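You operate a simulated robot arm through the tools that you are given. There is no shell and no other tool. Be economical: measure what you need, move in short steps, check, and stop when the job is done.

The job below is to be done with a simulated two-armed robot. You get a single attempt, and the scene is never put back.

## Task
On the top of the small bench, fold the grey cloth in half, so that its two short edges meet.

Only the result counts: the job must be done as asked and must still hold three seconds after the hand-in. Knocking over, shifting, dropping, spilling or breaking anything else fails it. Flat cloth is picked up by pressing the open fingertips on it (5 to 10 N) and closing them slowly along it; thin cloth reads only 2 to 8 mm in the jaws.

## Robot
Two 7-joint arms with two-finger parallel grippers on one trunk, on a base that drives. Base frame: it is fixed to the floor where the robot stands at the start and does not move with it; the origin is under the middle of the robot, x ahead of it, y to its left, z up. Lengths are in cm, angles in degrees, forces in N, time in s.
The left shoulder is at the start at [7, 17.7, 104.5], the right one opposite. With the tool pointing down near the work surface each hand reaches from about 28 to 74 cm from the robot's upright axis, wherever it stands, measured 20 degrees to its own side. Places, roughly: top of the small bench [60, 60, 80]. Payload 3.43 kg a hand.
The TCP of each hand is the grasp point between the finger pads, 3 cm short of the fingertips. In the tool frame z runs along the fingers and y along their closing line. The gripper opens to 9.4 cm. The fingers are 2.8 cm wide and 1 cm thick; the gripper's body (5 by 9.6 cm) begins 5.5 cm behind the TCP.
Orientation is that of the tool frame in the base frame, as a unit quaternion [x, y, z, w]. With the fingers straight down and closing along the base's y, the tool's x points along the base's -x, its y along +y and its z along -z.

## Interface
- The arms move only by the tool jog_arm. It takes "left_targets", "right_targets" or both (then of equal length, played together; a hand with none holds still); each is a list of rows, each an object (a shift or turn left out is 0, a gripper value left out holds the last) with "dp": the shift along the tool's x, y, z in units of 500 mm (1.0 is 500 mm), a list of three; "rotation": the turn, a rotation vector about the tool's x, y, z in units of 120 degrees (1.0 is 120 degrees), a list of three. In form: [{"dp": [dx, dy, dz], "rotation": [ax, ay, az]}, ...]. A call has 1 to 12 rows; each row is the pose to reach, as a shift and turn from the pose commanded when the call began, along the tool's axes at that moment. "left_jaw" and "right_jaw" are, for a hand that has rows, the closure, from 0 (fully open) to 1 (shut), set as the call begins (left out, the last holds). A call with a number of a shift or a turn outside -1 to 1 is refused whole. Rows are played at 5 a second. More than 5 cm and 8.6 degrees between two rows, or a gripper value outside its range, and nothing of the call is played. Where a pose cannot be reached the arm comes as near as it can. A force on the tool above 40 N (or 10 N above the force at the start of the call, whichever is more), or a blocked arm, ends the call early, and 0.2 s more pass. Each finger travels about 15.3 cm/s and halts on what it meets, pressing with about 20 N; the grip force reading is that of the motor and also rises with nothing between the fingers. The clock runs only during rows and for 0.2 s after the last one: add rows that repeat a pose to give the fingers time. It gives the time, the measured TCP pose, the force on the tool (base axes), the opening and the grip force at its end, in the units of the frame above (readings bear some noise), with the torque about the TCP (base axes, N m) and any sound that the robot's microphone picked up.
- Cameras (640 x 400 px; columns grow to the right, rows downward): "scene" is now at [11.3, -4.03, 133.92]; the picture's right is [-0.54, -0.84, 0.00], its down [-0.64, 0.41, -0.64] and it looks along [0.54, -0.35, -0.77] (base axes); focal length 253 px, centre (320, 200). "left" rides on the left gripper at [7.6, -1.4, -10.3] in its tool frame; the picture's right is [0.18, 0.98, 0.00], its down [-0.75, 0.14, -0.64] and it looks along [-0.63, 0.12, 0.77] (tool axes); focal length 243 px, centre (320, 200). "right" rides on the right gripper at [7.6, 1.4, -10.3] in its tool frame; the picture's right is [-0.18, 0.98, 0.00], its down [-0.75, -0.14, -0.64] and it looks along [-0.63, -0.12, 0.77] (tool axes); focal length 243 px, centre (320, 200). There is no depth. A picture from a camera that has moved, and an enlarged one, comes with that camera's place and axes in the base frame and with its lens.
- get_image(camera): a new picture of that camera. It takes no simulated time.
- lift_body(by): slides the trunk up (or, below 0, down) by that many cm; the arms and the scene camera ride with it, the base frame stays. It gives what a move gives, with no picture.
- roll_base(legs): drives the robot by 1 to 6 legs, each [ahead, turn to the left] in cm and degrees, along the robot's own axes; the way and the turn of a leg run together, so that a leg with both is an arc; at most 150 cm and 180 degrees a leg. The arms and the cameras ride along, it lands a little off, and it stops where it bumps. It gives what a move gives.
- pan_tilt(pan, tilt): turns the head with the scene camera to pan (to the left, within 86 degrees either way) and tilt (down, from -29 to 69), counted from straight ahead of the robot. It gives what a move gives.
- zoom(camera, box): a new picture of the part [left, top, right, bottom] of that camera's present view, enlarged. It takes no simulated time.
- hand_in(): hands the job in; it is judged then, once.

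Work in short steps. Places have to be worked out from the pictures, the camera data and where the tool is seen: move nearer, look again, correct. Check each grasp and each placing, and mend what went wrong. You have 120 turns and 100 pictures in all, those below and enlarged ones among them. Open the grippers and draw the arms clear of the work before you hand the job in, unless the task says otherwise; then end with one line.

The tools are called after ">>>" as name(argument=value, ...) on one line, values as JSON. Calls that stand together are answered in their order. jog_arm: Moves the arms, as the interface text tells. Its arguments: {"type":"object","properties":{"left_targets":{"type":"array","items":{"type":"object","properties":{"dp":{"type":"array","items":{"type":"number"}},"rotation":{"type":"array","items":{"type":"number"}}}}},"left_jaw":{"type":"number"},"right_targets":{"type":"array","items":{"type":"object","properties":{"dp":{"type":"array","items":{"type":"number"}},"rotation":{"type":"array","items":{"type":"number"}}}}},"right_jaw":{"type":"number"}},"required":[]} The other tools are called the same way: lift_body (by) slides the trunk up or down; roll_base (legs) drives the base; pan_tilt (pan, tilt) turns the head that bears the scene camera; get_image (camera) takes a picture; zoom (camera, box) takes an enlarged picture of a part of a camera's view; hand_in () hands the job in.

At the start:

```text
t: 0.0
left_tcp_pos: [42.34, -1.67, 97.69]
left_orientation: [0.001, 1.0, 0.0, 0.0]
left_contact_force: [0.7, -0.3, -0.2]
left_torque: [-0.02, 0.0, 0.0]
left_grip_width: 9.39
left_grip_force: 0.0
right_tcp_pos: [35.42, -40.68, 97.29]
right_orientation: [0.0, 1.0, -0.001, 0.0]
right_contact_force: [0.2, -0.4, 0.2]
right_torque: [0.02, -0.01, 0.0]
right_grip_width: 9.41
right_grip_force: 0.1
trunk travel left (down, up): [-62.5, 21.5]
robot x, y, heading: [0.47, 0.43, 0.3]
head pan, tilt: [-32.6, 49.9]
```

scene: 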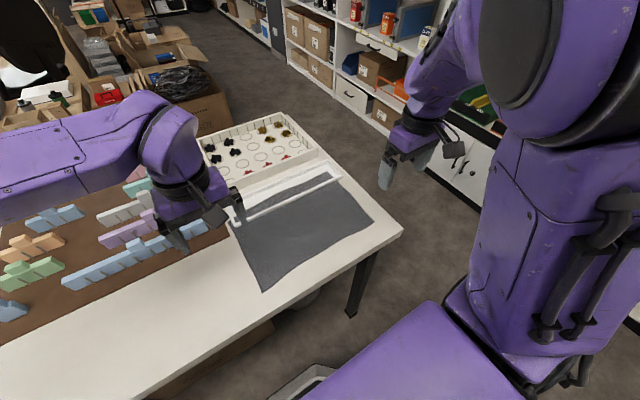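
right: 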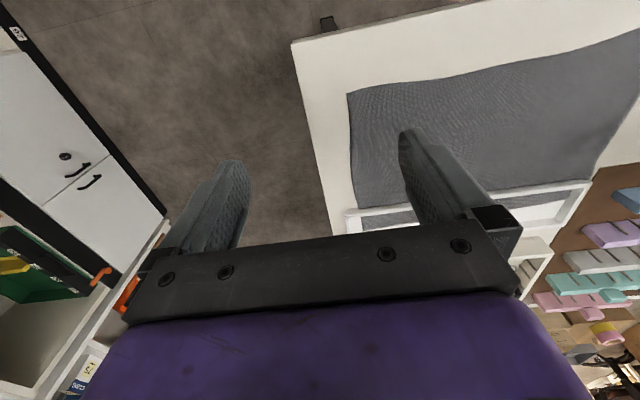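
left: 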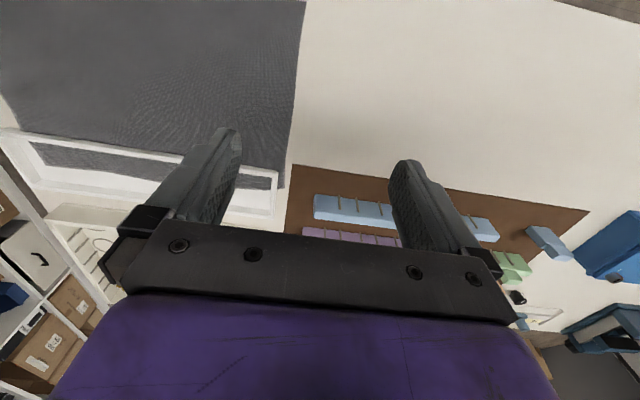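

I'll look toward the small bench to the left, since the cloth seen so far lies on the right of the work table.

>>> pan_tilt(pan=40, tilt=45)

>>> get_image(camera="scene")

```text
t: 1.4
left_tcp_pos: [42.34, -1.73, 97.85]
left_orientation: [0.0, 1.0, 0.0, -0.001]
left_contact_force: [-0.2, -0.1, -0.4]
left_torque: [0.02, 0.01, -0.01]
left_grip_width: 9.42
left_grip_force: 0.1
right_tcp_pos: [35.39, -40.67, 97.3]
right_orientation: [0.0, 1.0, -0.001, 0.0]
right_contact_force: [-0.4, -0.1, -0.1]
right_torque: [-0.01, 0.01, -0.04]
right_grip_width: 9.38
right_grip_force: 0.0
trunk travel left (down, up): [-62.5, 21.5]
robot x, y, heading: [-0.28, -0.08, 0.0]
head pan, tilt: [40.0, 45.0]
```

```text
96 pictures are left
camera scene: at [11.04, 5.35, 134.61], right [0.64, -0.77, 0.0], down [-0.54, -0.45, -0.71], along [0.54, 0.45, -0.71], focal length 253 px, centre (320, 200)
```

scene: 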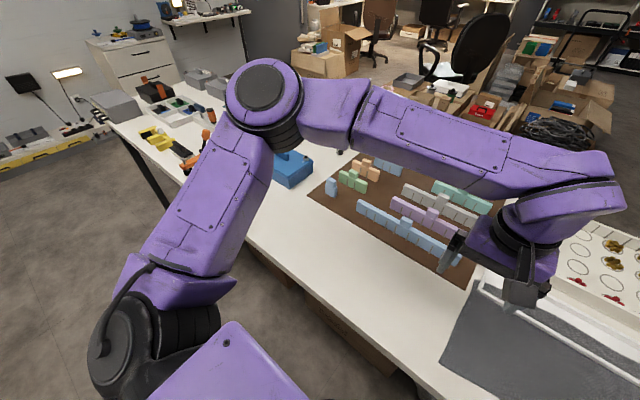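

Zoom on the spot given for the small bench (about pixel 290,168), and on the rest of the table.

>>> zoom(camera="scene", box=[240, 120, 400, 220])

>>> pan_tilt(pan=-12, tilt=60)

>>> get_image(camera="scene")

```text
4.00 times, centred on (320, 170) of scene
camera zoom: at [11.04, 5.35, 134.61], right [0.64, -0.77, 0.0], down [-0.54, -0.45, -0.71], along [0.54, 0.45, -0.71], focal length 1012 px, centre (320, 320)
```

zoom: 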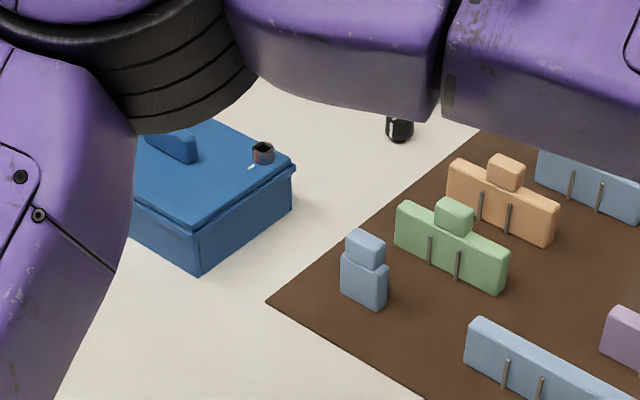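

```text
t: 2.7
left_tcp_pos: [42.42, -1.77, 97.59]
left_orientation: [0.0, 1.0, 0.0, 0.001]
left_contact_force: [-0.2, -0.1, 0.0]
left_torque: [0.0, 0.01, 0.01]
left_grip_width: 9.4
left_grip_force: 0.2
right_tcp_pos: [35.42, -40.77, 97.28]
right_orientation: [0.0, 1.0, 0.001, 0.0]
right_contact_force: [-0.7, 0.2, 0.0]
right_torque: [0.0, 0.02, 0.01]
right_grip_width: 9.39
right_grip_force: 0.2
trunk travel left (down, up): [-62.5, 21.5]
robot x, y, heading: [0.11, -0.12, 0.1]
head pan, tilt: [-12.0, 60.0]
```

```text
94 pictures are left
camera scene: at [11.33, -1.25, 132.66], right [-0.21, -0.98, 0.0], down [-0.85, 0.18, -0.5], along [0.49, -0.1, -0.87], focal length 253 px, centre (320, 200)
```

scene: 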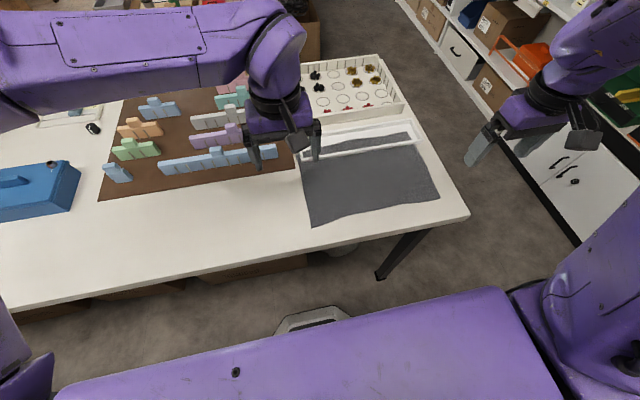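

The blue object stands where the "small bench" should be. I'll move the left hand over toward it, high, to see it with the wrist camera.

>>> jog_arm(left_targets=[{"dp": [0, 0.08, -0.05]}, {"dp": [0, 0.17, -0.08]}, {"dp": [0.02, 0.26, -0.1]}, {"dp": [0.04, 0.35, -0.1]}, {"dp": [0.06, 0.44, -0.1]}, {"dp": [0.08, 0.53, -0.1]}, {"dp": [0.1, 0.62, -0.1]}, {"dp": [0.12, 0.7, -0.1]}])

>>> get_image(camera="left")

>>> get_image(camera="scene")

```text
t: 4.5
left_tcp_pos: [37.25, 28.91, 101.06]
left_orientation: [0.0, 1.0, 0.0, 0.001]
left_contact_force: [-0.4, -0.2, -0.6]
left_torque: [0.0, 0.0, 0.02]
left_grip_width: 9.41
left_grip_force: 0.1
left hand out of reach, approached as far as the arm can: row 7, 8
right_tcp_pos: [35.22, -40.78, 97.33]
right_orientation: [0.0, 1.0, 0.0, 0.0]
right_contact_force: [0.3, 0.3, -0.6]
right_torque: [-0.01, -0.01, -0.02]
right_grip_width: 9.38
right_grip_force: 0.1
trunk travel left (down, up): [-62.5, 21.5]
robot x, y, heading: [-0.31, -0.04, 0.1]
head pan, tilt: [-12.0, 60.0]
```

```text
93 pictures are left
camera left: at [29.51, 27.5, 111.19], right [-0.18, 0.98, 0.0], down [0.75, 0.14, 0.64], along [0.63, 0.12, -0.77], focal length 243 px, centre (320, 200)
```

left: 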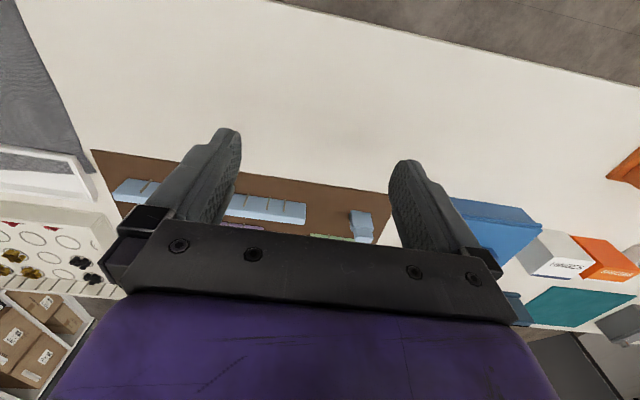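

```text
92 pictures are left
camera scene: at [11.28, -1.18, 132.66], right [-0.21, -0.98, 0.0], down [-0.85, 0.18, -0.5], along [0.49, -0.1, -0.87], focal length 253 px, centre (320, 200)
```

scene: 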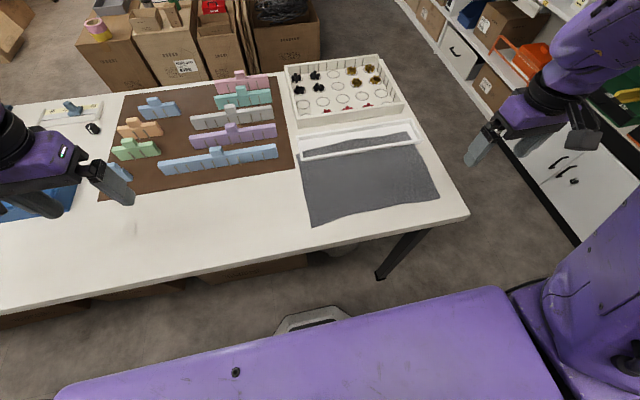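

Look left with the scene camera now that the arm has moved.

>>> pan_tilt(pan=60, tilt=45)

>>> get_image(camera="scene")

>>> pan_tilt(pan=25, tilt=50)

>>> get_image(camera="scene")

```text
t: 5.9
left_tcp_pos: [37.19, 28.88, 101.04]
left_orientation: [-0.001, 1.0, 0.0, 0.0]
left_contact_force: [-1.0, 0.5, 0.3]
left_torque: [-0.01, 0.0, -0.02]
left_grip_width: 9.42
left_grip_force: 0.0
right_tcp_pos: [35.43, -40.7, 97.43]
right_orientation: [0.0, 1.0, 0.0, 0.0]
right_contact_force: [0.0, 0.3, 0.0]
right_torque: [0.0, 0.01, 0.01]
right_grip_width: 9.38
right_grip_force: 0.0
trunk travel left (down, up): [-62.5, 21.5]
robot x, y, heading: [-0.17, 0.11, 0.1]
head pan, tilt: [60.0, 45.0]
```

```text
91 pictures are left
camera scene: at [8.87, 7.18, 134.61], right [0.87, -0.5, 0.0], down [-0.35, -0.61, -0.71], along [0.35, 0.61, -0.71], focal length 253 px, centre (320, 200)
```

scene: 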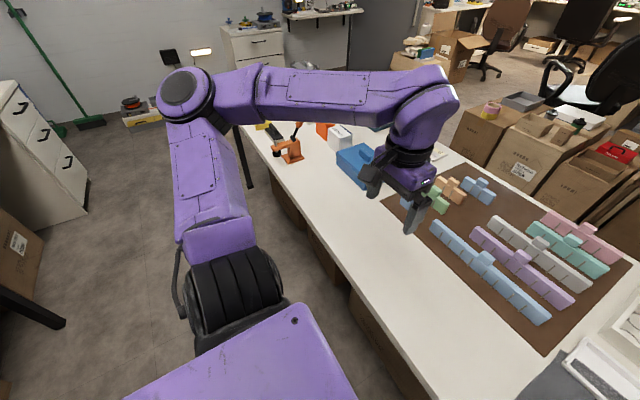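

```text
t: 6.9
left_tcp_pos: [37.21, 28.91, 101.03]
left_orientation: [-0.002, 1.0, 0.0, 0.001]
left_contact_force: [-0.5, 0.2, 0.0]
left_torque: [0.02, 0.03, 0.03]
left_grip_width: 9.41
left_grip_force: 0.1
right_tcp_pos: [35.4, -40.79, 97.26]
right_orientation: [0.0, 1.0, 0.0, 0.001]
right_contact_force: [-0.1, 0.2, 0.1]
right_torque: [0.01, 0.02, 0.0]
right_grip_width: 9.42
right_grip_force: 0.0
trunk travel left (down, up): [-62.5, 21.5]
robot x, y, heading: [0.24, -0.06, 0.0]
head pan, tilt: [25.0, 50.0]
```

```text
90 pictures are left
camera scene: at [11.78, 3.41, 133.92], right [0.42, -0.91, 0.0], down [-0.69, -0.32, -0.64], along [0.58, 0.27, -0.77], focal length 253 px, centre (320, 200)
```

scene: 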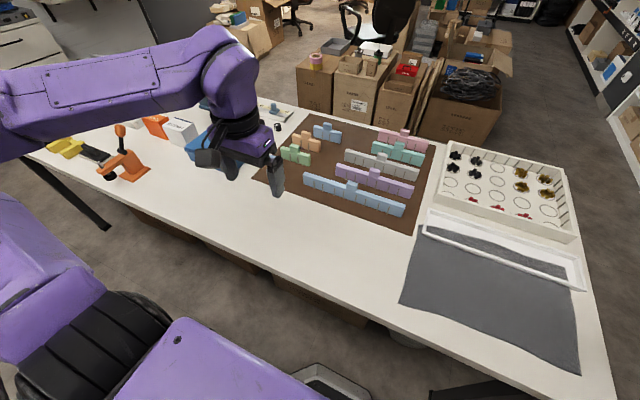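

The table itself looks like the "small bench" (rounded place), with the cloth at its right end. Let me view the cloth and the white frame closely.

>>> pan_tilt(pan=-20, tilt=55)

>>> zoom(camera="scene", box=[200, 60, 440, 210])

```text
t: 8.0
left_tcp_pos: [37.23, 28.87, 101.06]
left_orientation: [-0.001, 1.0, 0.0, 0.001]
left_contact_force: [0.0, -0.2, -0.2]
left_torque: [0.02, 0.0, 0.01]
left_grip_width: 9.4
left_grip_force: 0.0
right_tcp_pos: [35.35, -40.83, 97.34]
right_orientation: [-0.001, 1.0, -0.001, 0.0]
right_contact_force: [0.5, -0.9, 0.0]
right_torque: [0.02, -0.01, -0.03]
right_grip_width: 9.39
right_grip_force: 0.1
trunk travel left (down, up): [-62.5, 21.5]
robot x, y, heading: [0.15, 0.0, 0.1]
head pan, tilt: [-20.0, 55.0]
```

```text
2.67 times, centred on (320, 135) of scene
camera zoom: at [11.58, -2.31, 133.26], right [-0.34, -0.94, 0.0], down [-0.77, 0.28, -0.57], along [0.54, -0.2, -0.82], focal length 675 px, centre (320, 373)
```

zoom: 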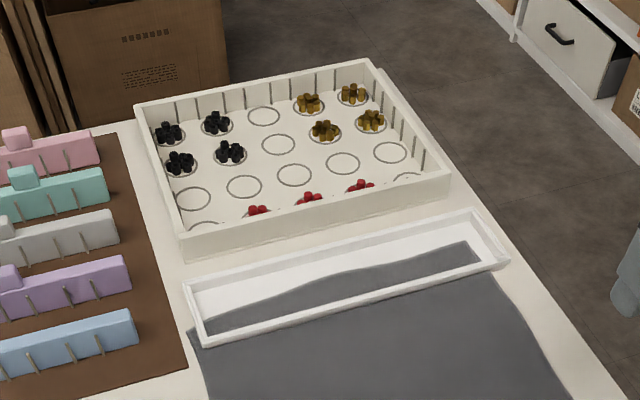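

The white frame appears to lie across the far strip of the cloth; I'll bring the right wrist camera closer over the cloth to understand.

>>> jog_arm(right_targets=[{"dp": [0, 0.08, 0]}, {"dp": [0, 0.16, 0]}, {"dp": [0, 0.24, 0]}, {"dp": [0, 0.3, 0]}])

>>> get_image(camera="right")

>>> get_image(camera="scene")

```text
t: 9.0
left_tcp_pos: [37.17, 29.0, 101.04]
left_orientation: [-0.001, 1.0, 0.0, 0.0]
left_contact_force: [-0.2, 0.4, 0.3]
left_torque: [-0.03, 0.0, -0.03]
left_grip_width: 9.42
left_grip_force: 0.1
right_tcp_pos: [39.75, -28.18, 94.21]
right_orientation: [0.005, 1.0, 0.009, -0.003]
right_contact_force: [-0.7, 0.7, -0.4]
right_torque: [-0.03, 0.02, 0.0]
right_grip_width: 9.39
right_grip_force: 0.0
right hand out of reach, approached as far as the arm can: row 2, 3, 4
trunk travel left (down, up): [-62.5, 21.5]
robot x, y, heading: [0.07, -0.15, 0.2]
head pan, tilt: [-20.0, 55.0]
```

```text
88 pictures are left
camera right: at [32.1, -26.85, 104.57], right [0.19, 0.98, 0.02], down [0.75, -0.16, 0.64], along [0.63, -0.11, -0.77], focal length 243 px, centre (320, 200)
```

right: 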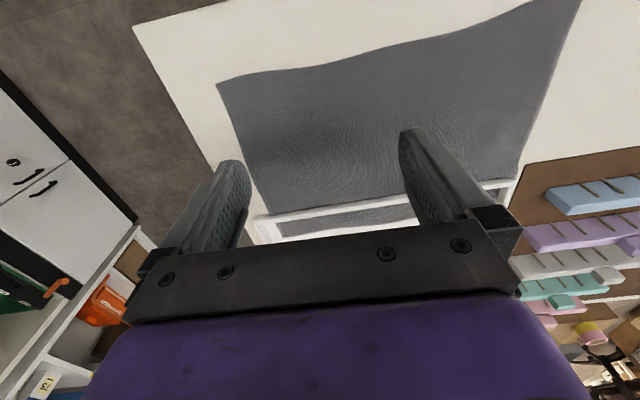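

```text
87 pictures are left
camera scene: at [11.62, -2.2, 133.26], right [-0.34, -0.94, 0.0], down [-0.77, 0.28, -0.57], along [0.54, -0.2, -0.82], focal length 253 px, centre (320, 200)
```

scene: 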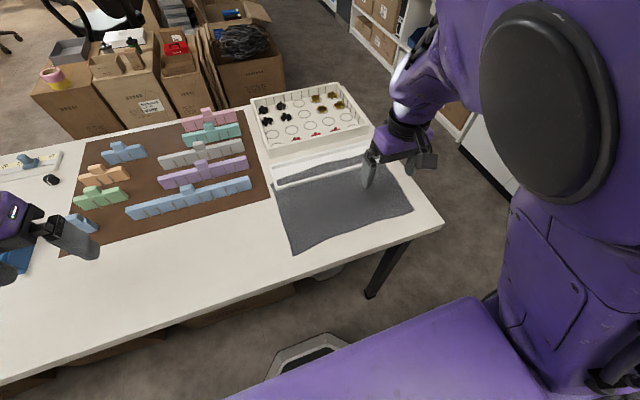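

Cloth roughly spans x 39–63, y −5 to −41, so the short edges are the left and right ones. Zoom on the frame from the right and left edges.

>>> zoom(camera="right", box=[240, 160, 400, 260])

>>> zoom(camera="scene", box=[250, 140, 378, 220])

```text
4.00 times, centred on (320, 210) of right
camera zoom: at [32.1, -26.85, 104.57], right [0.19, 0.98, 0.02], down [0.75, -0.16, 0.64], along [0.63, -0.11, -0.77], focal length 970 px, centre (320, 160)
```

zoom: 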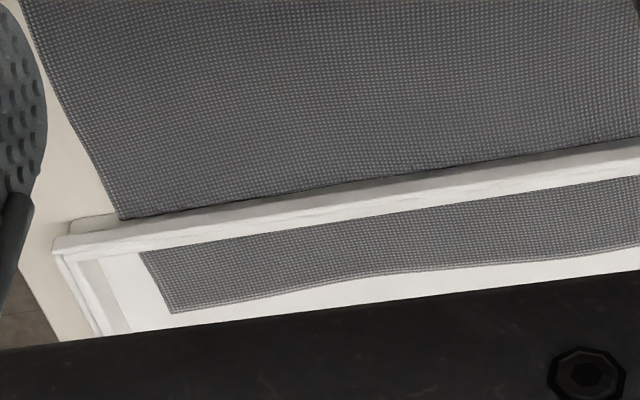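

```text
5.00 times, centred on (314, 180) of scene
camera zoom: at [11.62, -2.2, 133.26], right [-0.34, -0.94, 0.0], down [-0.77, 0.28, -0.57], along [0.54, -0.2, -0.82], focal length 1266 px, centre (350, 300)
```

zoom: 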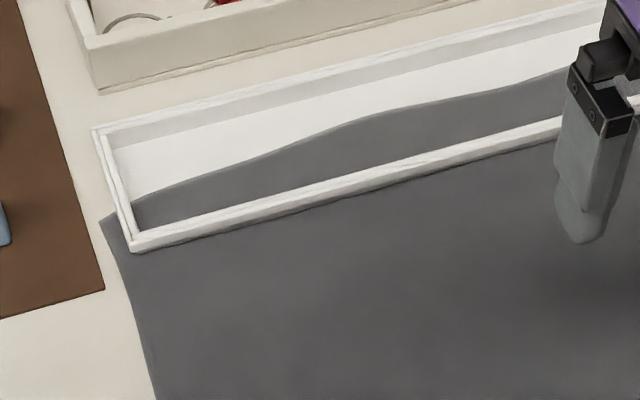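

The tray seems to interpenetrate the cloth (probably a prop), so I'll keep off its walls. A position at the table's right end, facing along the cloth, would give a natural two-handed fold; I'll check the floor and aisle first.

>>> pan_tilt(pan=-80, tilt=30)

>>> get_image(camera="scene")

>>> pan_tilt(pan=-10, tilt=69)

>>> get_image(camera="scene")

```text
t: 10.3
left_tcp_pos: [37.15, 28.77, 101.07]
left_orientation: [-0.002, 1.0, -0.001, 0.0]
left_contact_force: [-0.3, -0.3, 0.8]
left_torque: [0.02, 0.01, 0.01]
left_grip_width: 9.39
left_grip_force: 0.0
right_tcp_pos: [39.81, -27.89, 94.3]
right_orientation: [0.002, 1.0, 0.01, 0.0]
right_contact_force: [1.0, 0.7, -0.7]
right_torque: [0.02, -0.01, 0.01]
right_grip_width: 9.39
right_grip_force: 0.1
trunk travel left (down, up): [-62.5, 21.5]
robot x, y, heading: [0.21, 0.13, -0.3]
head pan, tilt: [-80.0, 30.0]
```

```text
84 pictures are left
camera scene: at [6.38, -8.75, 136.87], right [-0.98, -0.17, 0.0], down [-0.09, 0.49, -0.87], along [0.15, -0.85, -0.5], focal length 253 px, centre (320, 200)
```

scene: 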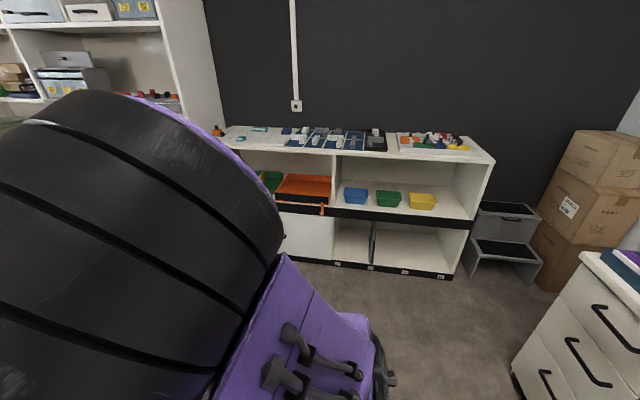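

```text
t: 11.7
left_tcp_pos: [37.31, 28.93, 101.05]
left_orientation: [-0.002, 1.0, 0.001, 0.001]
left_contact_force: [0.7, -0.4, 0.3]
left_torque: [0.0, -0.02, -0.01]
left_grip_width: 9.4
left_grip_force: 0.0
right_tcp_pos: [39.78, -28.11, 94.29]
right_orientation: [0.002, 1.0, 0.01, -0.001]
right_contact_force: [0.3, -0.2, 0.0]
right_torque: [0.0, -0.03, 0.0]
right_grip_width: 9.4
right_grip_force: 0.1
trunk travel left (down, up): [-62.5, 21.5]
robot x, y, heading: [0.1, 0.01, 0.3]
head pan, tilt: [-10.0, 68.8]
```

```text
83 pictures are left
camera scene: at [10.31, -0.82, 131.72], right [-0.17, -0.98, 0.0], down [-0.92, 0.16, -0.36], along [0.36, -0.06, -0.93], focal length 253 px, centre (320, 200)
```

scene: 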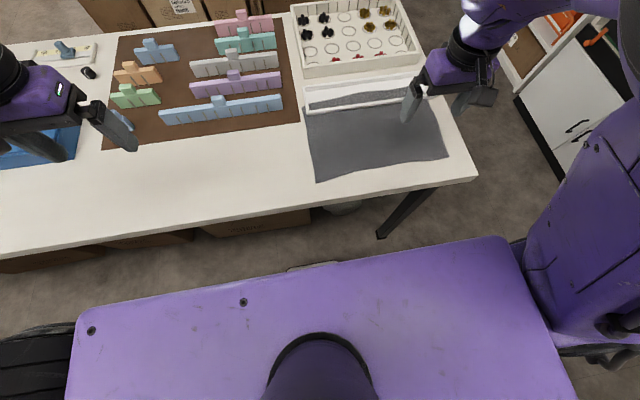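

Floor on the right is clear to the cabinets (y≈−150), and the table's right edge is at y≈−45. I'll drive around: turn right, ahead 90, and check the pose.

>>> roll_base(legs=[[0, -90], [90, 0]])

>>> pan_tilt(pan=80, tilt=35)

>>> get_image(camera="scene")

```text
t: 20.4
left_tcp_pos: [27.83, -129.25, 101.12]
left_orientation: [0.71, 0.704, 0.0, 0.0]
left_contact_force: [0.1, 1.2, -0.1]
left_torque: [0.0, -0.02, 0.01]
left_grip_width: 9.41
left_grip_force: 0.0
right_tcp_pos: [-29.11, -131.2, 94.37]
right_orientation: [0.711, 0.703, 0.008, 0.006]
right_contact_force: [0.3, -0.7, 0.5]
right_torque: [0.0, 0.01, 0.05]
right_grip_width: 9.39
right_grip_force: 0.0
trunk travel left (down, up): [-62.5, 21.5]
robot x, y, heading: [-0.91, -91.62, -90.6]
head pan, tilt: [-10.0, 68.8]
```

```text
t: 22.0
left_tcp_pos: [27.84, -129.2, 101.02]
left_orientation: [0.71, 0.704, 0.0, 0.0]
left_contact_force: [-0.4, -0.2, 0.4]
left_torque: [-0.02, 0.0, -0.02]
left_grip_width: 9.4
left_grip_force: 0.0
right_tcp_pos: [-29.08, -131.2, 94.24]
right_orientation: [0.713, 0.701, 0.008, 0.009]
right_contact_force: [-0.1, 0.0, -0.6]
right_torque: [0.01, 0.0, -0.01]
right_grip_width: 9.41
right_grip_force: 0.2
trunk travel left (down, up): [-62.5, 21.5]
robot x, y, heading: [-0.66, -91.84, -90.6]
head pan, tilt: [80.0, 35.0]
```

```text
82 pictures are left
camera scene: at [7.69, -98.19, 136.08], right [-0.18, -0.98, 0.0], down [-0.56, 0.11, -0.82], along [0.8, -0.15, -0.57], focal length 253 px, centre (320, 200)
```

scene: 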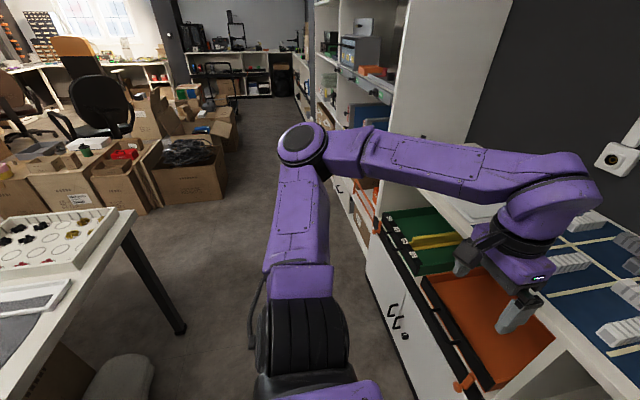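

Aisle is wide enough. Turn left to face +x, go ahead ~48, turn left to face the table end.

>>> roll_base(legs=[[0, 90.6], [49, 0], [0, 90]])

>>> pan_tilt(pan=0, tilt=60)

>>> get_image(camera="scene")

```text
t: 32.6
left_tcp_pos: [21.83, -55.46, 100.98]
left_orientation: [-0.702, 0.712, 0.001, 0.001]
left_contact_force: [-0.3, -0.2, -0.5]
left_torque: [0.01, 0.04, -0.03]
left_grip_width: 9.4
left_grip_force: 0.0
right_tcp_pos: [78.85, -53.8, 94.28]
right_orientation: [-0.699, 0.715, 0.008, -0.009]
right_contact_force: [-0.3, -0.6, -0.4]
right_torque: [0.0, -0.01, -0.02]
right_grip_width: 9.42
right_grip_force: 0.1
trunk travel left (down, up): [-62.5, 21.5]
robot x, y, heading: [50.44, -93.21, 89.2]
head pan, tilt: [80.0, 35.0]
```

```text
t: 34.2
left_tcp_pos: [21.8, -55.34, 101.05]
left_orientation: [-0.702, 0.712, 0.0, 0.001]
left_contact_force: [0.4, 0.4, 0.2]
left_torque: [0.0, 0.01, 0.0]
left_grip_width: 9.39
left_grip_force: 0.1
right_tcp_pos: [78.71, -53.69, 94.32]
right_orientation: [-0.699, 0.715, 0.009, -0.009]
right_contact_force: [-0.3, 0.2, 0.5]
right_torque: [-0.01, -0.01, 0.01]
right_grip_width: 9.41
right_grip_force: 0.1
trunk travel left (down, up): [-62.5, 21.5]
robot x, y, heading: [50.01, -92.55, 89.1]
head pan, tilt: [0.0, 60.0]
```

```text
81 pictures are left
camera scene: at [50.06, -81.21, 132.66], right [1.0, -0.02, 0.0], down [-0.01, -0.87, -0.5], along [0.01, 0.5, -0.87], focal length 253 px, centre (320, 200)
```

scene: 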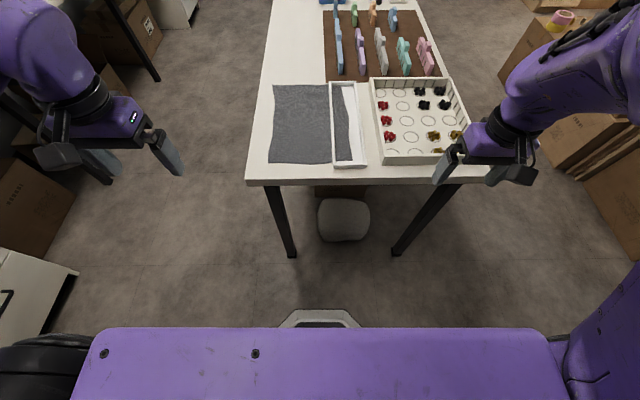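

Very good view: cloth lies lengthwise away from me, the tray over its right (far x) side. Triangulating with earlier views suggests the table is near z≈77. Zoom for precise corners.

>>> zoom(camera="scene", box=[240, 70, 400, 190])

```text
3.33 times, centred on (320, 130) of scene
camera zoom: at [50.06, -81.21, 132.66], right [1.0, -0.02, 0.0], down [-0.01, -0.87, -0.5], along [0.01, 0.5, -0.87], focal length 844 px, centre (320, 433)
```

zoom: 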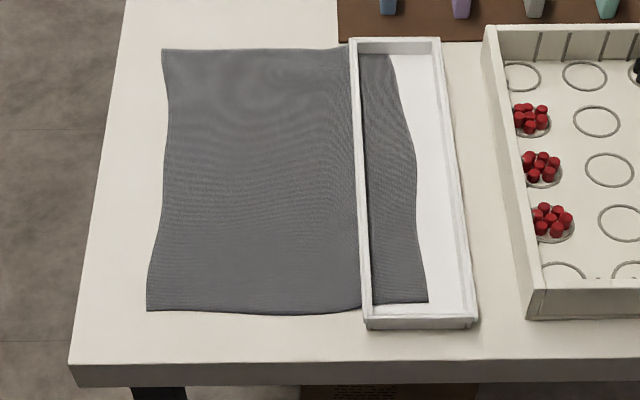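

Corners (z≈77): near (36.5,−37) & (60,−37), far (35,−3.5) & (58.5,−4.5); tray wall at x≈54. Table end at y≈−43; base front is ~25 ahead of the axis, so I advance 17 cm.

>>> roll_base(legs=[[17, 0.9]])

>>> get_image(camera="scene")

>>> get_image(camera="right")

```text
t: 35.7
left_tcp_pos: [21.4, -38.57, 101.03]
left_orientation: [0.707, -0.707, -0.001, 0.0]
left_contact_force: [-0.3, -0.8, -0.4]
left_torque: [0.0, -0.03, 0.0]
left_grip_width: 9.37
left_grip_force: 0.0
right_tcp_pos: [78.36, -35.9, 94.22]
right_orientation: [-0.704, 0.71, 0.009, -0.01]
right_contact_force: [-0.3, 1.2, -0.1]
right_torque: [-0.02, -0.02, -0.03]
right_grip_width: 9.41
right_grip_force: 0.0
trunk travel left (down, up): [-62.5, 21.5]
robot x, y, heading: [50.07, -75.59, 90.0]
head pan, tilt: [0.0, 60.0]
```

```text
79 pictures are left
camera scene: at [50.05, -63.9, 132.66], right [1.0, 0.0, 0.0], down [0.0, -0.87, -0.5], along [0.0, 0.5, -0.87], focal length 253 px, centre (320, 200)
```

scene: 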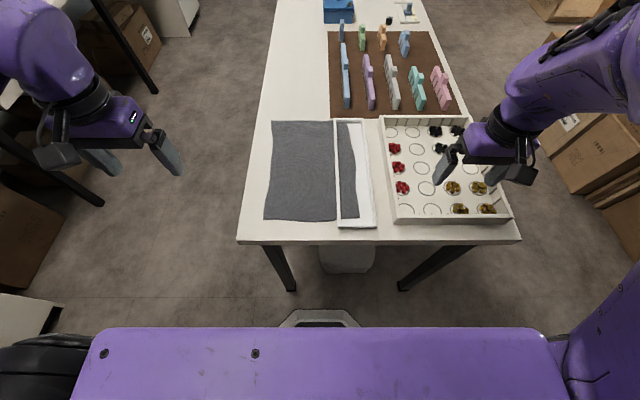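

```text
78 pictures are left
camera right: at [76.98, -43.67, 104.57], right [-0.98, 0.19, 0.02], down [0.16, 0.75, 0.64], along [0.1, 0.63, -0.77], focal length 243 px, centre (320, 200)
```

right: 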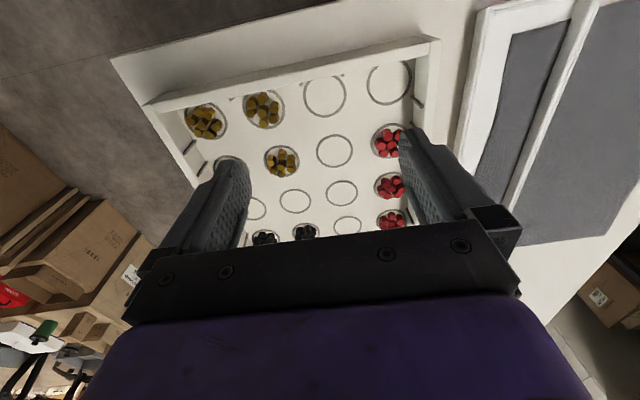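

Triangulation is consistent: surface z≈77. Bring both hands above the near edge, turned 90° so they close along y with the cameras outward.

>>> jog_arm(left_targets=[{"dp": [-0.007, -0.028, 0.012], "rotation": [0, 0, 0.068]}, {"dp": [-0.014, -0.056, 0.024], "rotation": [0, 0, 0.136]}, {"dp": [-0.021, -0.084, 0.036], "rotation": [0, 0, 0.204]}, {"dp": [-0.028, -0.112, 0.048], "rotation": [0, 0, 0.272]}, {"dp": [-0.035, -0.14, 0.06], "rotation": [0, 0, 0.34]}, {"dp": [-0.042, -0.168, 0.072], "rotation": [0, 0, 0.408]}, {"dp": [-0.049, -0.196, 0.084], "rotation": [0, 0, 0.476]}, {"dp": [-0.056, -0.224, 0.096], "rotation": [0, 0, 0.544]}, {"dp": [-0.063, -0.252, 0.108], "rotation": [0, 0, 0.612]}, {"dp": [-0.07, -0.28, 0.12], "rotation": [0, 0, 0.68]}, {"dp": [-0.08, -0.31, 0.13], "rotation": [0, 0, 0.75]}], right_targets=[{"dp": [-0.003, 0.033, 0], "rotation": [0, 0, -0.068]}, {"dp": [-0.006, 0.066, 0], "rotation": [0, 0, -0.136]}, {"dp": [-0.009, 0.099, 0], "rotation": [0, 0, -0.204]}, {"dp": [-0.012, 0.132, 0], "rotation": [0, 0, -0.272]}, {"dp": [-0.015, 0.165, 0], "rotation": [0, 0, -0.34]}, {"dp": [-0.018, 0.198, 0], "rotation": [0, 0, -0.408]}, {"dp": [-0.021, 0.231, 0], "rotation": [0, 0, -0.476]}, {"dp": [-0.024, 0.264, 0], "rotation": [0, 0, -0.544]}, {"dp": [-0.027, 0.297, 0], "rotation": [0, 0, -0.612]}, {"dp": [-0.03, 0.33, 0], "rotation": [0, 0, -0.68]}, {"dp": [-0.03, 0.36, 0], "rotation": [0, 0, -0.75]}])

>>> get_image(camera="scene")

```text
t: 38.1
left_tcp_pos: [29.66, -37.18, 86.26]
left_orientation: [-0.376, 0.915, 0.14, 0.029]
left_contact_force: [-0.7, 0.1, 0.0]
left_torque: [-0.05, -0.03, 0.03]
left_grip_width: 9.41
left_grip_force: 0.1
left hand out of reach, approached as far as the arm can: row 1, 2, 3, 4, 5, 6, 7, 8, 9, 10, 11
right_tcp_pos: [60.49, -34.34, 94.65]
right_orientation: [1.0, -0.002, -0.013, 0.002]
right_contact_force: [0.3, 0.7, 0.6]
right_torque: [-0.01, 0.0, -0.02]
right_grip_width: 9.41
right_grip_force: 0.1
right hand out of reach, approached as far as the arm can: row 2, 3, 4, 5, 6, 7
trunk travel left (down, up): [-62.5, 21.5]
robot x, y, heading: [50.62, -75.29, 90.0]
head pan, tilt: [0.0, 60.0]
```

```text
77 pictures are left
camera scene: at [50.27, -63.81, 132.65], right [1.0, 0.0, 0.0], down [0.0, -0.87, -0.5], along [0.0, 0.5, -0.87], focal length 253 px, centre (320, 200)
```

scene: 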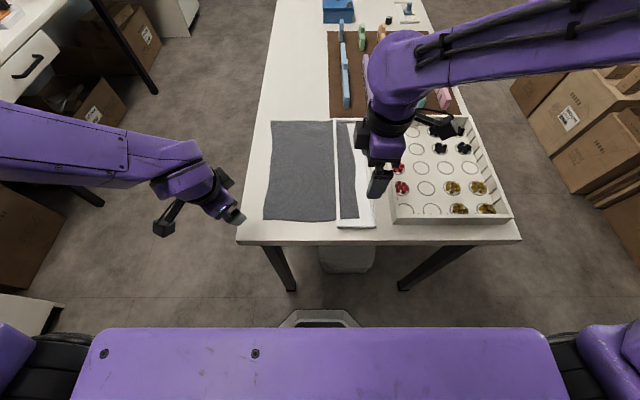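

The left arm is cramped at shoulder height. I'll raise the trunk 15 cm, then try the left hand again a bit farther forward.

>>> lift_body(by=15)

>>> jog_arm(left_targets=[{"dp": [-0.031, 0.002, 0.006], "rotation": [0.023, 0.005, 0.062]}, {"dp": [-0.063, 0.003, 0.011], "rotation": [0.046, 0.009, 0.123]}, {"dp": [-0.094, 0.005, 0.017], "rotation": [0.069, 0.014, 0.185]}, {"dp": [-0.125, 0.007, 0.022], "rotation": [0.092, 0.019, 0.247]}, {"dp": [-0.157, 0.008, 0.028], "rotation": [0.115, 0.023, 0.308]}, {"dp": [-0.188, 0.01, 0.033], "rotation": [0.138, 0.028, 0.37]}])

>>> get_image(camera="scene")

```text
t: 39.8
left_tcp_pos: [29.51, -37.41, 101.36]
left_orientation: [-0.376, 0.915, 0.14, 0.031]
left_contact_force: [0.2, -0.2, -0.5]
left_torque: [0.01, 0.0, -0.01]
left_grip_width: 9.41
left_grip_force: 0.1
right_tcp_pos: [60.42, -34.45, 109.6]
right_orientation: [1.0, -0.004, -0.013, 0.0]
right_contact_force: [-0.2, 0.1, 0.2]
right_torque: [-0.02, -0.07, 0.0]
right_grip_width: 9.38
right_grip_force: 0.0
trunk travel left (down, up): [-77.5, 6.5]
robot x, y, heading: [50.39, -75.47, 89.9]
head pan, tilt: [0.0, 60.0]
```

```text
t: 41.2
left_tcp_pos: [36.1, -26.42, 103.57]
left_orientation: [-0.201, 0.934, 0.241, 0.168]
left_contact_force: [2.4, 0.3, -0.3]
left_torque: [-0.04, 0.1, 0.08]
left_grip_width: 9.41
left_grip_force: 0.0
left hand out of reach, approached as far as the arm can: row 1, 2, 3, 4, 5, 6
right_tcp_pos: [60.63, -34.23, 109.47]
right_orientation: [1.0, -0.003, -0.014, 0.002]
right_contact_force: [0.2, 0.1, -0.3]
right_torque: [-0.04, 0.03, -0.04]
right_grip_width: 9.42
right_grip_force: 0.1
trunk travel left (down, up): [-77.5, 6.5]
robot x, y, heading: [50.04, -75.56, 90.1]
head pan, tilt: [0.0, 60.0]
```

```text
76 pictures are left
camera scene: at [50.39, -63.63, 147.63], right [1.0, 0.0, 0.0], down [0.0, -0.87, -0.5], along [0.0, 0.5, -0.87], focal length 253 px, centre (320, 200)
```

scene: 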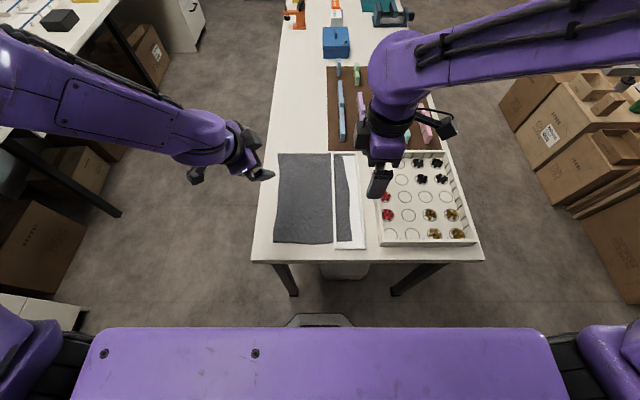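

The left wrist is at a joint limit in that sense of rotation; bring it back to neutral, then rotate the other way.

>>> jog_arm(left_targets=[{"dp": [0, 0, 0], "rotation": [0.006, 0.033, -0.059]}, {"dp": [0, 0, 0], "rotation": [0.012, 0.066, -0.118]}, {"dp": [0, 0, 0], "rotation": [0.017, 0.099, -0.177]}, {"dp": [0, 0, 0], "rotation": [0.023, 0.132, -0.236]}, {"dp": [0, 0, 0], "rotation": [0.029, 0.164, -0.295]}, {"dp": [0, 0, 0], "rotation": [0.035, 0.197, -0.354]}, {"dp": [0, 0, 0], "rotation": [0.04, 0.23, -0.413]}, {"dp": [0, 0, 0], "rotation": [0.046, 0.263, -0.472]}, {"dp": [0, 0, 0], "rotation": [0.052, 0.296, -0.531]}])

```text
t: 43.2
left_tcp_pos: [35.91, -26.59, 103.46]
left_orientation: [-0.705, 0.709, -0.006, 0.003]
left_contact_force: [-0.9, -1.3, -0.6]
left_torque: [0.0, -0.02, 0.01]
left_grip_width: 9.42
left_grip_force: 0.0
right_tcp_pos: [60.25, -34.39, 109.63]
right_orientation: [1.0, -0.004, -0.011, 0.001]
right_contact_force: [0.0, 0.0, 0.3]
right_torque: [-0.01, 0.02, 0.04]
right_grip_width: 9.39
right_grip_force: 0.1
trunk travel left (down, up): [-77.5, 6.5]
robot x, y, heading: [50.3, -75.87, 90.0]
head pan, tilt: [0.0, 60.0]
```

Neutral reached. Now rotate −90° about tool z.

>>> jog_arm(left_targets=[{"rotation": [0, 0, -0.068]}, {"rotation": [0, 0, -0.136]}, {"rotation": [0, 0, -0.204]}, {"rotation": [0, 0, -0.272]}, {"rotation": [0, 0, -0.34]}, {"rotation": [0, 0, -0.408]}, {"rotation": [0, 0, -0.476]}, {"rotation": [0, 0, -0.544]}, {"rotation": [0, 0, -0.612]}, {"rotation": [0, 0, -0.68]}, {"rotation": [0, 0, -0.75]}])

>>> get_image(camera="scene")

```text
t: 45.6
left_tcp_pos: [36.02, -26.47, 103.69]
left_orientation: [1.0, 0.0, 0.008, 0.002]
left_contact_force: [0.1, -0.3, 0.1]
left_torque: [0.01, 0.01, -0.01]
left_grip_width: 9.36
left_grip_force: 0.1
right_tcp_pos: [60.32, -34.5, 109.67]
right_orientation: [1.0, -0.004, -0.013, 0.0]
right_contact_force: [-0.9, -0.4, -1.0]
right_torque: [0.0, -0.01, 0.0]
right_grip_width: 9.4
right_grip_force: 0.0
trunk travel left (down, up): [-77.5, 6.5]
robot x, y, heading: [50.13, -75.71, 90.0]
head pan, tilt: [0.0, 60.0]
```

```text
75 pictures are left
camera scene: at [50.06, -63.93, 147.66], right [1.0, 0.0, 0.0], down [0.0, -0.87, -0.5], along [0.0, 0.5, -0.87], focal length 253 px, centre (320, 200)
```

scene: 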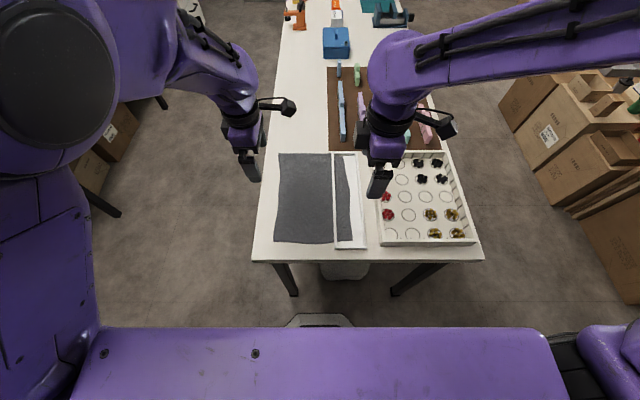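

Both hands now have the same orientation (x→+x, y→−y). Lower both to z≈87 over the near corners with jaws at ~3.5 cm.

>>> jog_arm(left_targets=[{"dp": [0.02, 0.06, 0.06]}, {"dp": [0.04, 0.12, 0.12]}, {"dp": [0.06, 0.16, 0.2]}, {"dp": [0.07, 0.165, 0.28]}, {"dp": [0.07, 0.165, 0.33]}, {"dp": [0.07, 0.165, 0.33]}], right_targets=[{"dp": [-0.02, 0, 0.09]}, {"dp": [-0.04, 0, 0.18]}, {"dp": [-0.055, 0, 0.27]}, {"dp": [-0.055, 0, 0.36]}, {"dp": [-0.055, 0, 0.45]}, {"dp": [-0.055, 0, 0.45]}], left_jaw=0.63, right_jaw=0.63)

>>> get_image(camera="left")

>>> get_image(camera="right")

>>> get_image(camera="scene")

```text
t: 47.0
left_tcp_pos: [39.79, -34.57, 87.78]
left_orientation: [0.999, 0.018, 0.031, 0.002]
left_contact_force: [-1.1, 0.1, 0.3]
left_torque: [0.01, -0.02, 0.03]
left_grip_width: 3.46
left_grip_force: 0.0
right_tcp_pos: [56.84, -34.42, 87.29]
right_orientation: [1.0, -0.004, -0.014, -0.001]
right_contact_force: [-0.5, -0.1, 0.1]
right_torque: [0.02, 0.01, 0.01]
right_grip_width: 3.48
right_grip_force: 0.1
trunk travel left (down, up): [-77.5, 6.5]
robot x, y, heading: [50.4, -75.82, 89.9]
head pan, tilt: [0.0, 60.0]
```

```text
74 pictures are left
camera left: at [46.65, -32.78, 98.41], right [0.22, -0.98, 0.02], down [-0.79, -0.17, 0.6], along [-0.58, -0.14, -0.8], focal length 243 px, centre (320, 200)
```

left: 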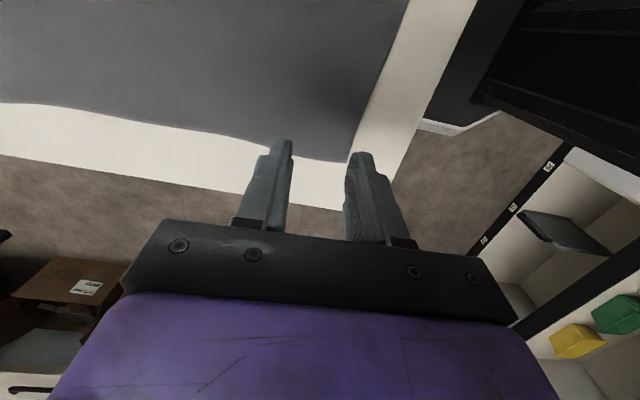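

```text
73 pictures are left
camera right: at [64.56, -36.01, 97.37], right [-0.19, -0.98, 0.01], down [-0.74, 0.15, 0.66], along [-0.65, 0.12, -0.75], focal length 243 px, centre (320, 200)
```

right: 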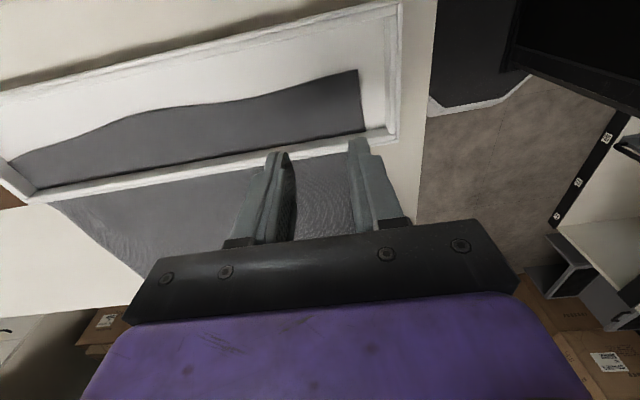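

```text
72 pictures are left
camera scene: at [50.1, -64.11, 147.67], right [1.0, 0.0, 0.0], down [0.0, -0.87, -0.5], along [0.0, 0.5, -0.87], focal length 253 px, centre (320, 200)
```

scene: 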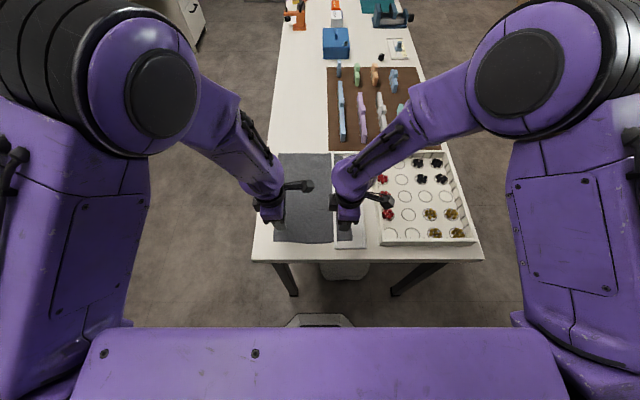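

Wrist views put the near edge at y≈−38.2, corners at x≈36.4 and 59.4; the right fingers are above the cloth strip inside the tray. Lower both to ~1 cm above with y≈−35.7.

>>> jog_arm(left_targets=[{"dp": [0, 0.022, 0.04]}, {"dp": [0, 0.022, 0.08]}, {"dp": [0, 0.022, 0.13]}, {"dp": [0, 0.022, 0.13]}], right_targets=[{"dp": [0.008, 0.024, 0.04]}, {"dp": [0.008, 0.024, 0.08]}, {"dp": [0.008, 0.024, 0.12]}, {"dp": [0.008, 0.024, 0.12]}])

>>> get_image(camera="left")

>>> get_image(camera="right")

```text
t: 48.1
left_tcp_pos: [39.79, -35.76, 81.17]
left_orientation: [1.0, 0.003, 0.01, -0.004]
left_contact_force: [2.1, -2.2, 31.0]
left_torque: [-0.44, 0.29, 0.07]
left_grip_width: 3.49
left_grip_force: 0.5
right_tcp_pos: [57.14, -35.69, 81.72]
right_orientation: [1.0, -0.003, -0.015, -0.006]
right_contact_force: [1.1, -0.2, 21.7]
right_torque: [-0.35, -0.27, 0.01]
right_grip_width: 3.49
right_grip_force: 0.1
trunk travel left (down, up): [-77.5, 6.5]
robot x, y, heading: [50.26, -75.66, 89.8]
head pan, tilt: [0.0, 60.0]
stopped in row 4 (left hand): the force on the tool passed its limit (the readings are from after the stop); the commanded pose is now the measured one
```

```text
71 pictures are left
camera left: at [47.06, -34.45, 91.49], right [0.19, -0.98, -0.01], down [-0.76, -0.15, 0.63], along [-0.62, -0.11, -0.78], focal length 243 px, centre (320, 200)
```

left: 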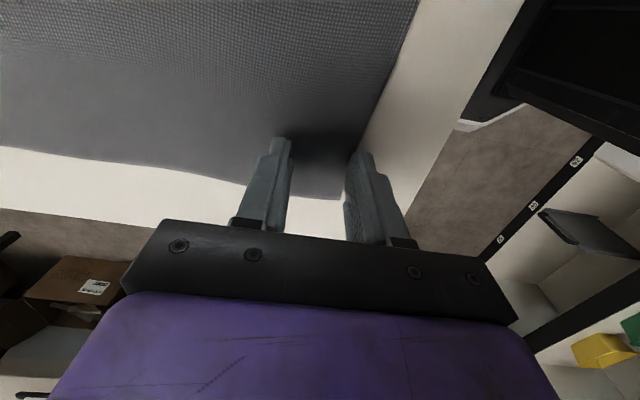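

```text
70 pictures are left
camera right: at [64.96, -37.37, 91.75], right [-0.19, -0.98, 0.0], down [-0.73, 0.14, 0.67], along [-0.65, 0.13, -0.75], focal length 243 px, centre (320, 200)
```

right: 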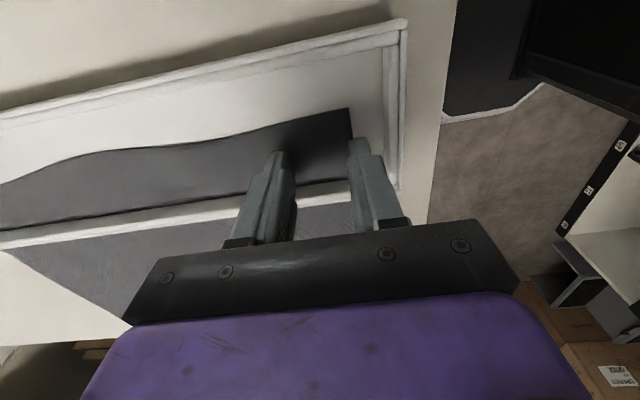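

Contact already: surface is at tip z≈78.2. Hold to read the settled force.

>>> jog_arm(left_targets=[{"dp": [0, 0, 0]}, {"dp": [0, 0, 0]}], right_targets=[{"dp": [0, 0, 0]}, {"dp": [0, 0, 0]}])

```text
t: 48.7
left_tcp_pos: [39.81, -35.92, 81.16]
left_orientation: [1.0, 0.003, 0.01, -0.006]
left_contact_force: [0.0, 0.9, 38.4]
left_torque: [-0.47, 0.42, 0.0]
left_grip_width: 3.47
left_grip_force: 0.0
right_tcp_pos: [57.15, -35.73, 81.67]
right_orientation: [1.0, -0.004, -0.015, -0.005]
right_contact_force: [2.1, 0.5, 34.8]
right_torque: [-0.45, -0.43, 0.08]
right_grip_width: 3.46
right_grip_force: 0.1
trunk travel left (down, up): [-77.5, 6.5]
robot x, y, heading: [50.36, -75.73, 90.2]
head pan, tilt: [0.0, 60.0]
```

Too hard; raise both by 2 mm steps to get to 5–10 N.

>>> jog_arm(left_targets=[{"dp": [0, 0, -0.004]}, {"dp": [0, 0, -0.004]}], right_targets=[{"dp": [0, 0, -0.004]}, {"dp": [0, 0, -0.004]}])

```text
t: 49.3
left_tcp_pos: [39.65, -35.95, 81.16]
left_orientation: [1.0, 0.004, 0.01, -0.003]
left_contact_force: [4.3, 2.5, 23.9]
left_torque: [-0.05, 0.16, 0.0]
left_grip_width: 3.45
left_grip_force: 0.1
right_tcp_pos: [57.16, -35.63, 81.62]
right_orientation: [1.0, -0.004, -0.014, -0.004]
right_contact_force: [0.2, -1.3, 28.3]
right_torque: [-0.28, -0.31, -0.01]
right_grip_width: 3.4
right_grip_force: 0.0
trunk travel left (down, up): [-77.5, 6.5]
robot x, y, heading: [50.19, -75.19, 89.9]
head pan, tilt: [0.0, 60.0]
```

>>> jog_arm(left_targets=[{"dp": [0, 0, -0.004]}, {"dp": [0, 0, -0.004]}], right_targets=[{"dp": [0, 0, -0.006]}, {"dp": [0, 0, -0.006]}])

```text
t: 49.9
left_tcp_pos: [39.63, -35.73, 81.14]
left_orientation: [1.0, 0.005, 0.012, -0.001]
left_contact_force: [0.2, -1.3, 7.7]
left_torque: [-0.01, 0.07, 0.0]
left_grip_width: 3.44
left_grip_force: 0.1
right_tcp_pos: [56.9, -35.63, 81.74]
right_orientation: [1.0, -0.004, -0.013, -0.001]
right_contact_force: [-0.6, 0.1, 0.2]
right_torque: [0.0, 0.01, -0.01]
right_grip_width: 3.48
right_grip_force: 0.1
trunk travel left (down, up): [-77.5, 6.5]
robot x, y, heading: [50.02, -75.82, 89.8]
head pan, tilt: [0.0, 60.0]
```

Left 7.7 N good; press the right 1 mm down, and begin closing in small steps.

>>> jog_arm(left_targets=[{"dp": [0, 0, 0]}], right_targets=[{"dp": [0, 0, 0.0025]}, {"dp": [0, 0, 0.0025]}])

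>>> jog_arm(left_targets=[{"dp": [0, 0, 0]}, {"dp": [0, 0, 0]}], right_targets=[{"dp": [0, 0, 0.0025]}, {"dp": [0, 0, 0.0025]}])

```text
refused: give rows for one hand, or as many for the one as for the other
```

```text
t: 50.5
left_tcp_pos: [39.6, -35.56, 81.36]
left_orientation: [1.0, 0.006, 0.011, -0.002]
left_contact_force: [-0.3, -0.2, -0.1]
left_torque: [0.02, 0.02, 0.0]
left_grip_width: 3.48
left_grip_force: 0.2
right_tcp_pos: [57.15, -35.48, 81.81]
right_orientation: [1.0, -0.004, -0.014, -0.002]
right_contact_force: [0.1, -2.3, 4.6]
right_torque: [-0.02, -0.08, 0.0]
right_grip_width: 3.48
right_grip_force: 0.1
trunk travel left (down, up): [-77.5, 6.5]
robot x, y, heading: [50.32, -75.41, 89.8]
head pan, tilt: [0.0, 60.0]
```

>>> jog_arm(left_targets=[{"dp": [0, 0, 0.003]}, {"dp": [0, 0, 0.003]}], right_targets=[{"dp": [0, 0, 0.001]}, {"dp": [0, 0, 0.001]}])

```text
t: 51.1
left_tcp_pos: [39.65, -35.43, 81.19]
left_orientation: [1.0, 0.005, 0.013, -0.002]
left_contact_force: [0.0, -0.2, 0.7]
left_torque: [-0.02, 0.01, -0.02]
left_grip_width: 3.46
left_grip_force: 0.0
right_tcp_pos: [57.03, -35.36, 81.72]
right_orientation: [1.0, -0.003, -0.014, -0.002]
right_contact_force: [-0.7, -0.9, 3.8]
right_torque: [-0.01, -0.01, -0.01]
right_grip_width: 3.5
right_grip_force: 0.2
trunk travel left (down, up): [-77.5, 6.5]
robot x, y, heading: [50.32, -75.45, 90.1]
head pan, tilt: [0.0, 60.0]
```

>>> jog_arm(left_targets=[{"dp": [0, 0.004, 0.002]}, {"dp": [0, 0.004, 0.003]}, {"dp": [0, 0.004, 0.003]}], right_targets=[{"dp": [0, 0.004, 0.001]}, {"dp": [0, 0.004, 0.002]}, {"dp": [0, 0.004, 0.002]}])

```text
t: 51.9
left_tcp_pos: [39.72, -35.54, 81.28]
left_orientation: [1.0, 0.007, 0.012, -0.005]
left_contact_force: [5.3, 6.4, 33.2]
left_torque: [-0.28, 0.22, 0.0]
left_grip_width: 3.23
left_grip_force: 0.0
right_tcp_pos: [57.14, -35.85, 81.68]
right_orientation: [1.0, -0.004, -0.015, -0.002]
right_contact_force: [-1.6, 1.4, 3.9]
right_torque: [0.04, 0.04, 0.01]
right_grip_width: 3.48
right_grip_force: 0.2
trunk travel left (down, up): [-77.5, 6.5]
robot x, y, heading: [50.28, -75.72, 89.9]
head pan, tilt: [0.0, 60.0]
```

>>> jog_arm(left_targets=[{"dp": [0, 0, -0.003]}, {"dp": [0, 0, -0.003]}], right_targets=[{"dp": [0, 0, 0.001]}, {"dp": [0, 0, 0.001]}])

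```text
t: 52.5
left_tcp_pos: [39.51, -35.9, 81.13]
left_orientation: [1.0, 0.007, 0.011, -0.001]
left_contact_force: [5.7, 4.2, 18.6]
left_torque: [0.04, 0.07, -0.01]
left_grip_width: 3.47
left_grip_force: 0.0
right_tcp_pos: [57.19, -35.78, 81.65]
right_orientation: [1.0, -0.004, -0.014, -0.003]
right_contact_force: [-2.1, 0.3, 17.8]
right_torque: [-0.18, -0.16, 0.06]
right_grip_width: 3.44
right_grip_force: 0.1
trunk travel left (down, up): [-77.5, 6.5]
robot x, y, heading: [50.26, -75.83, 90.0]
head pan, tilt: [0.0, 60.0]
```

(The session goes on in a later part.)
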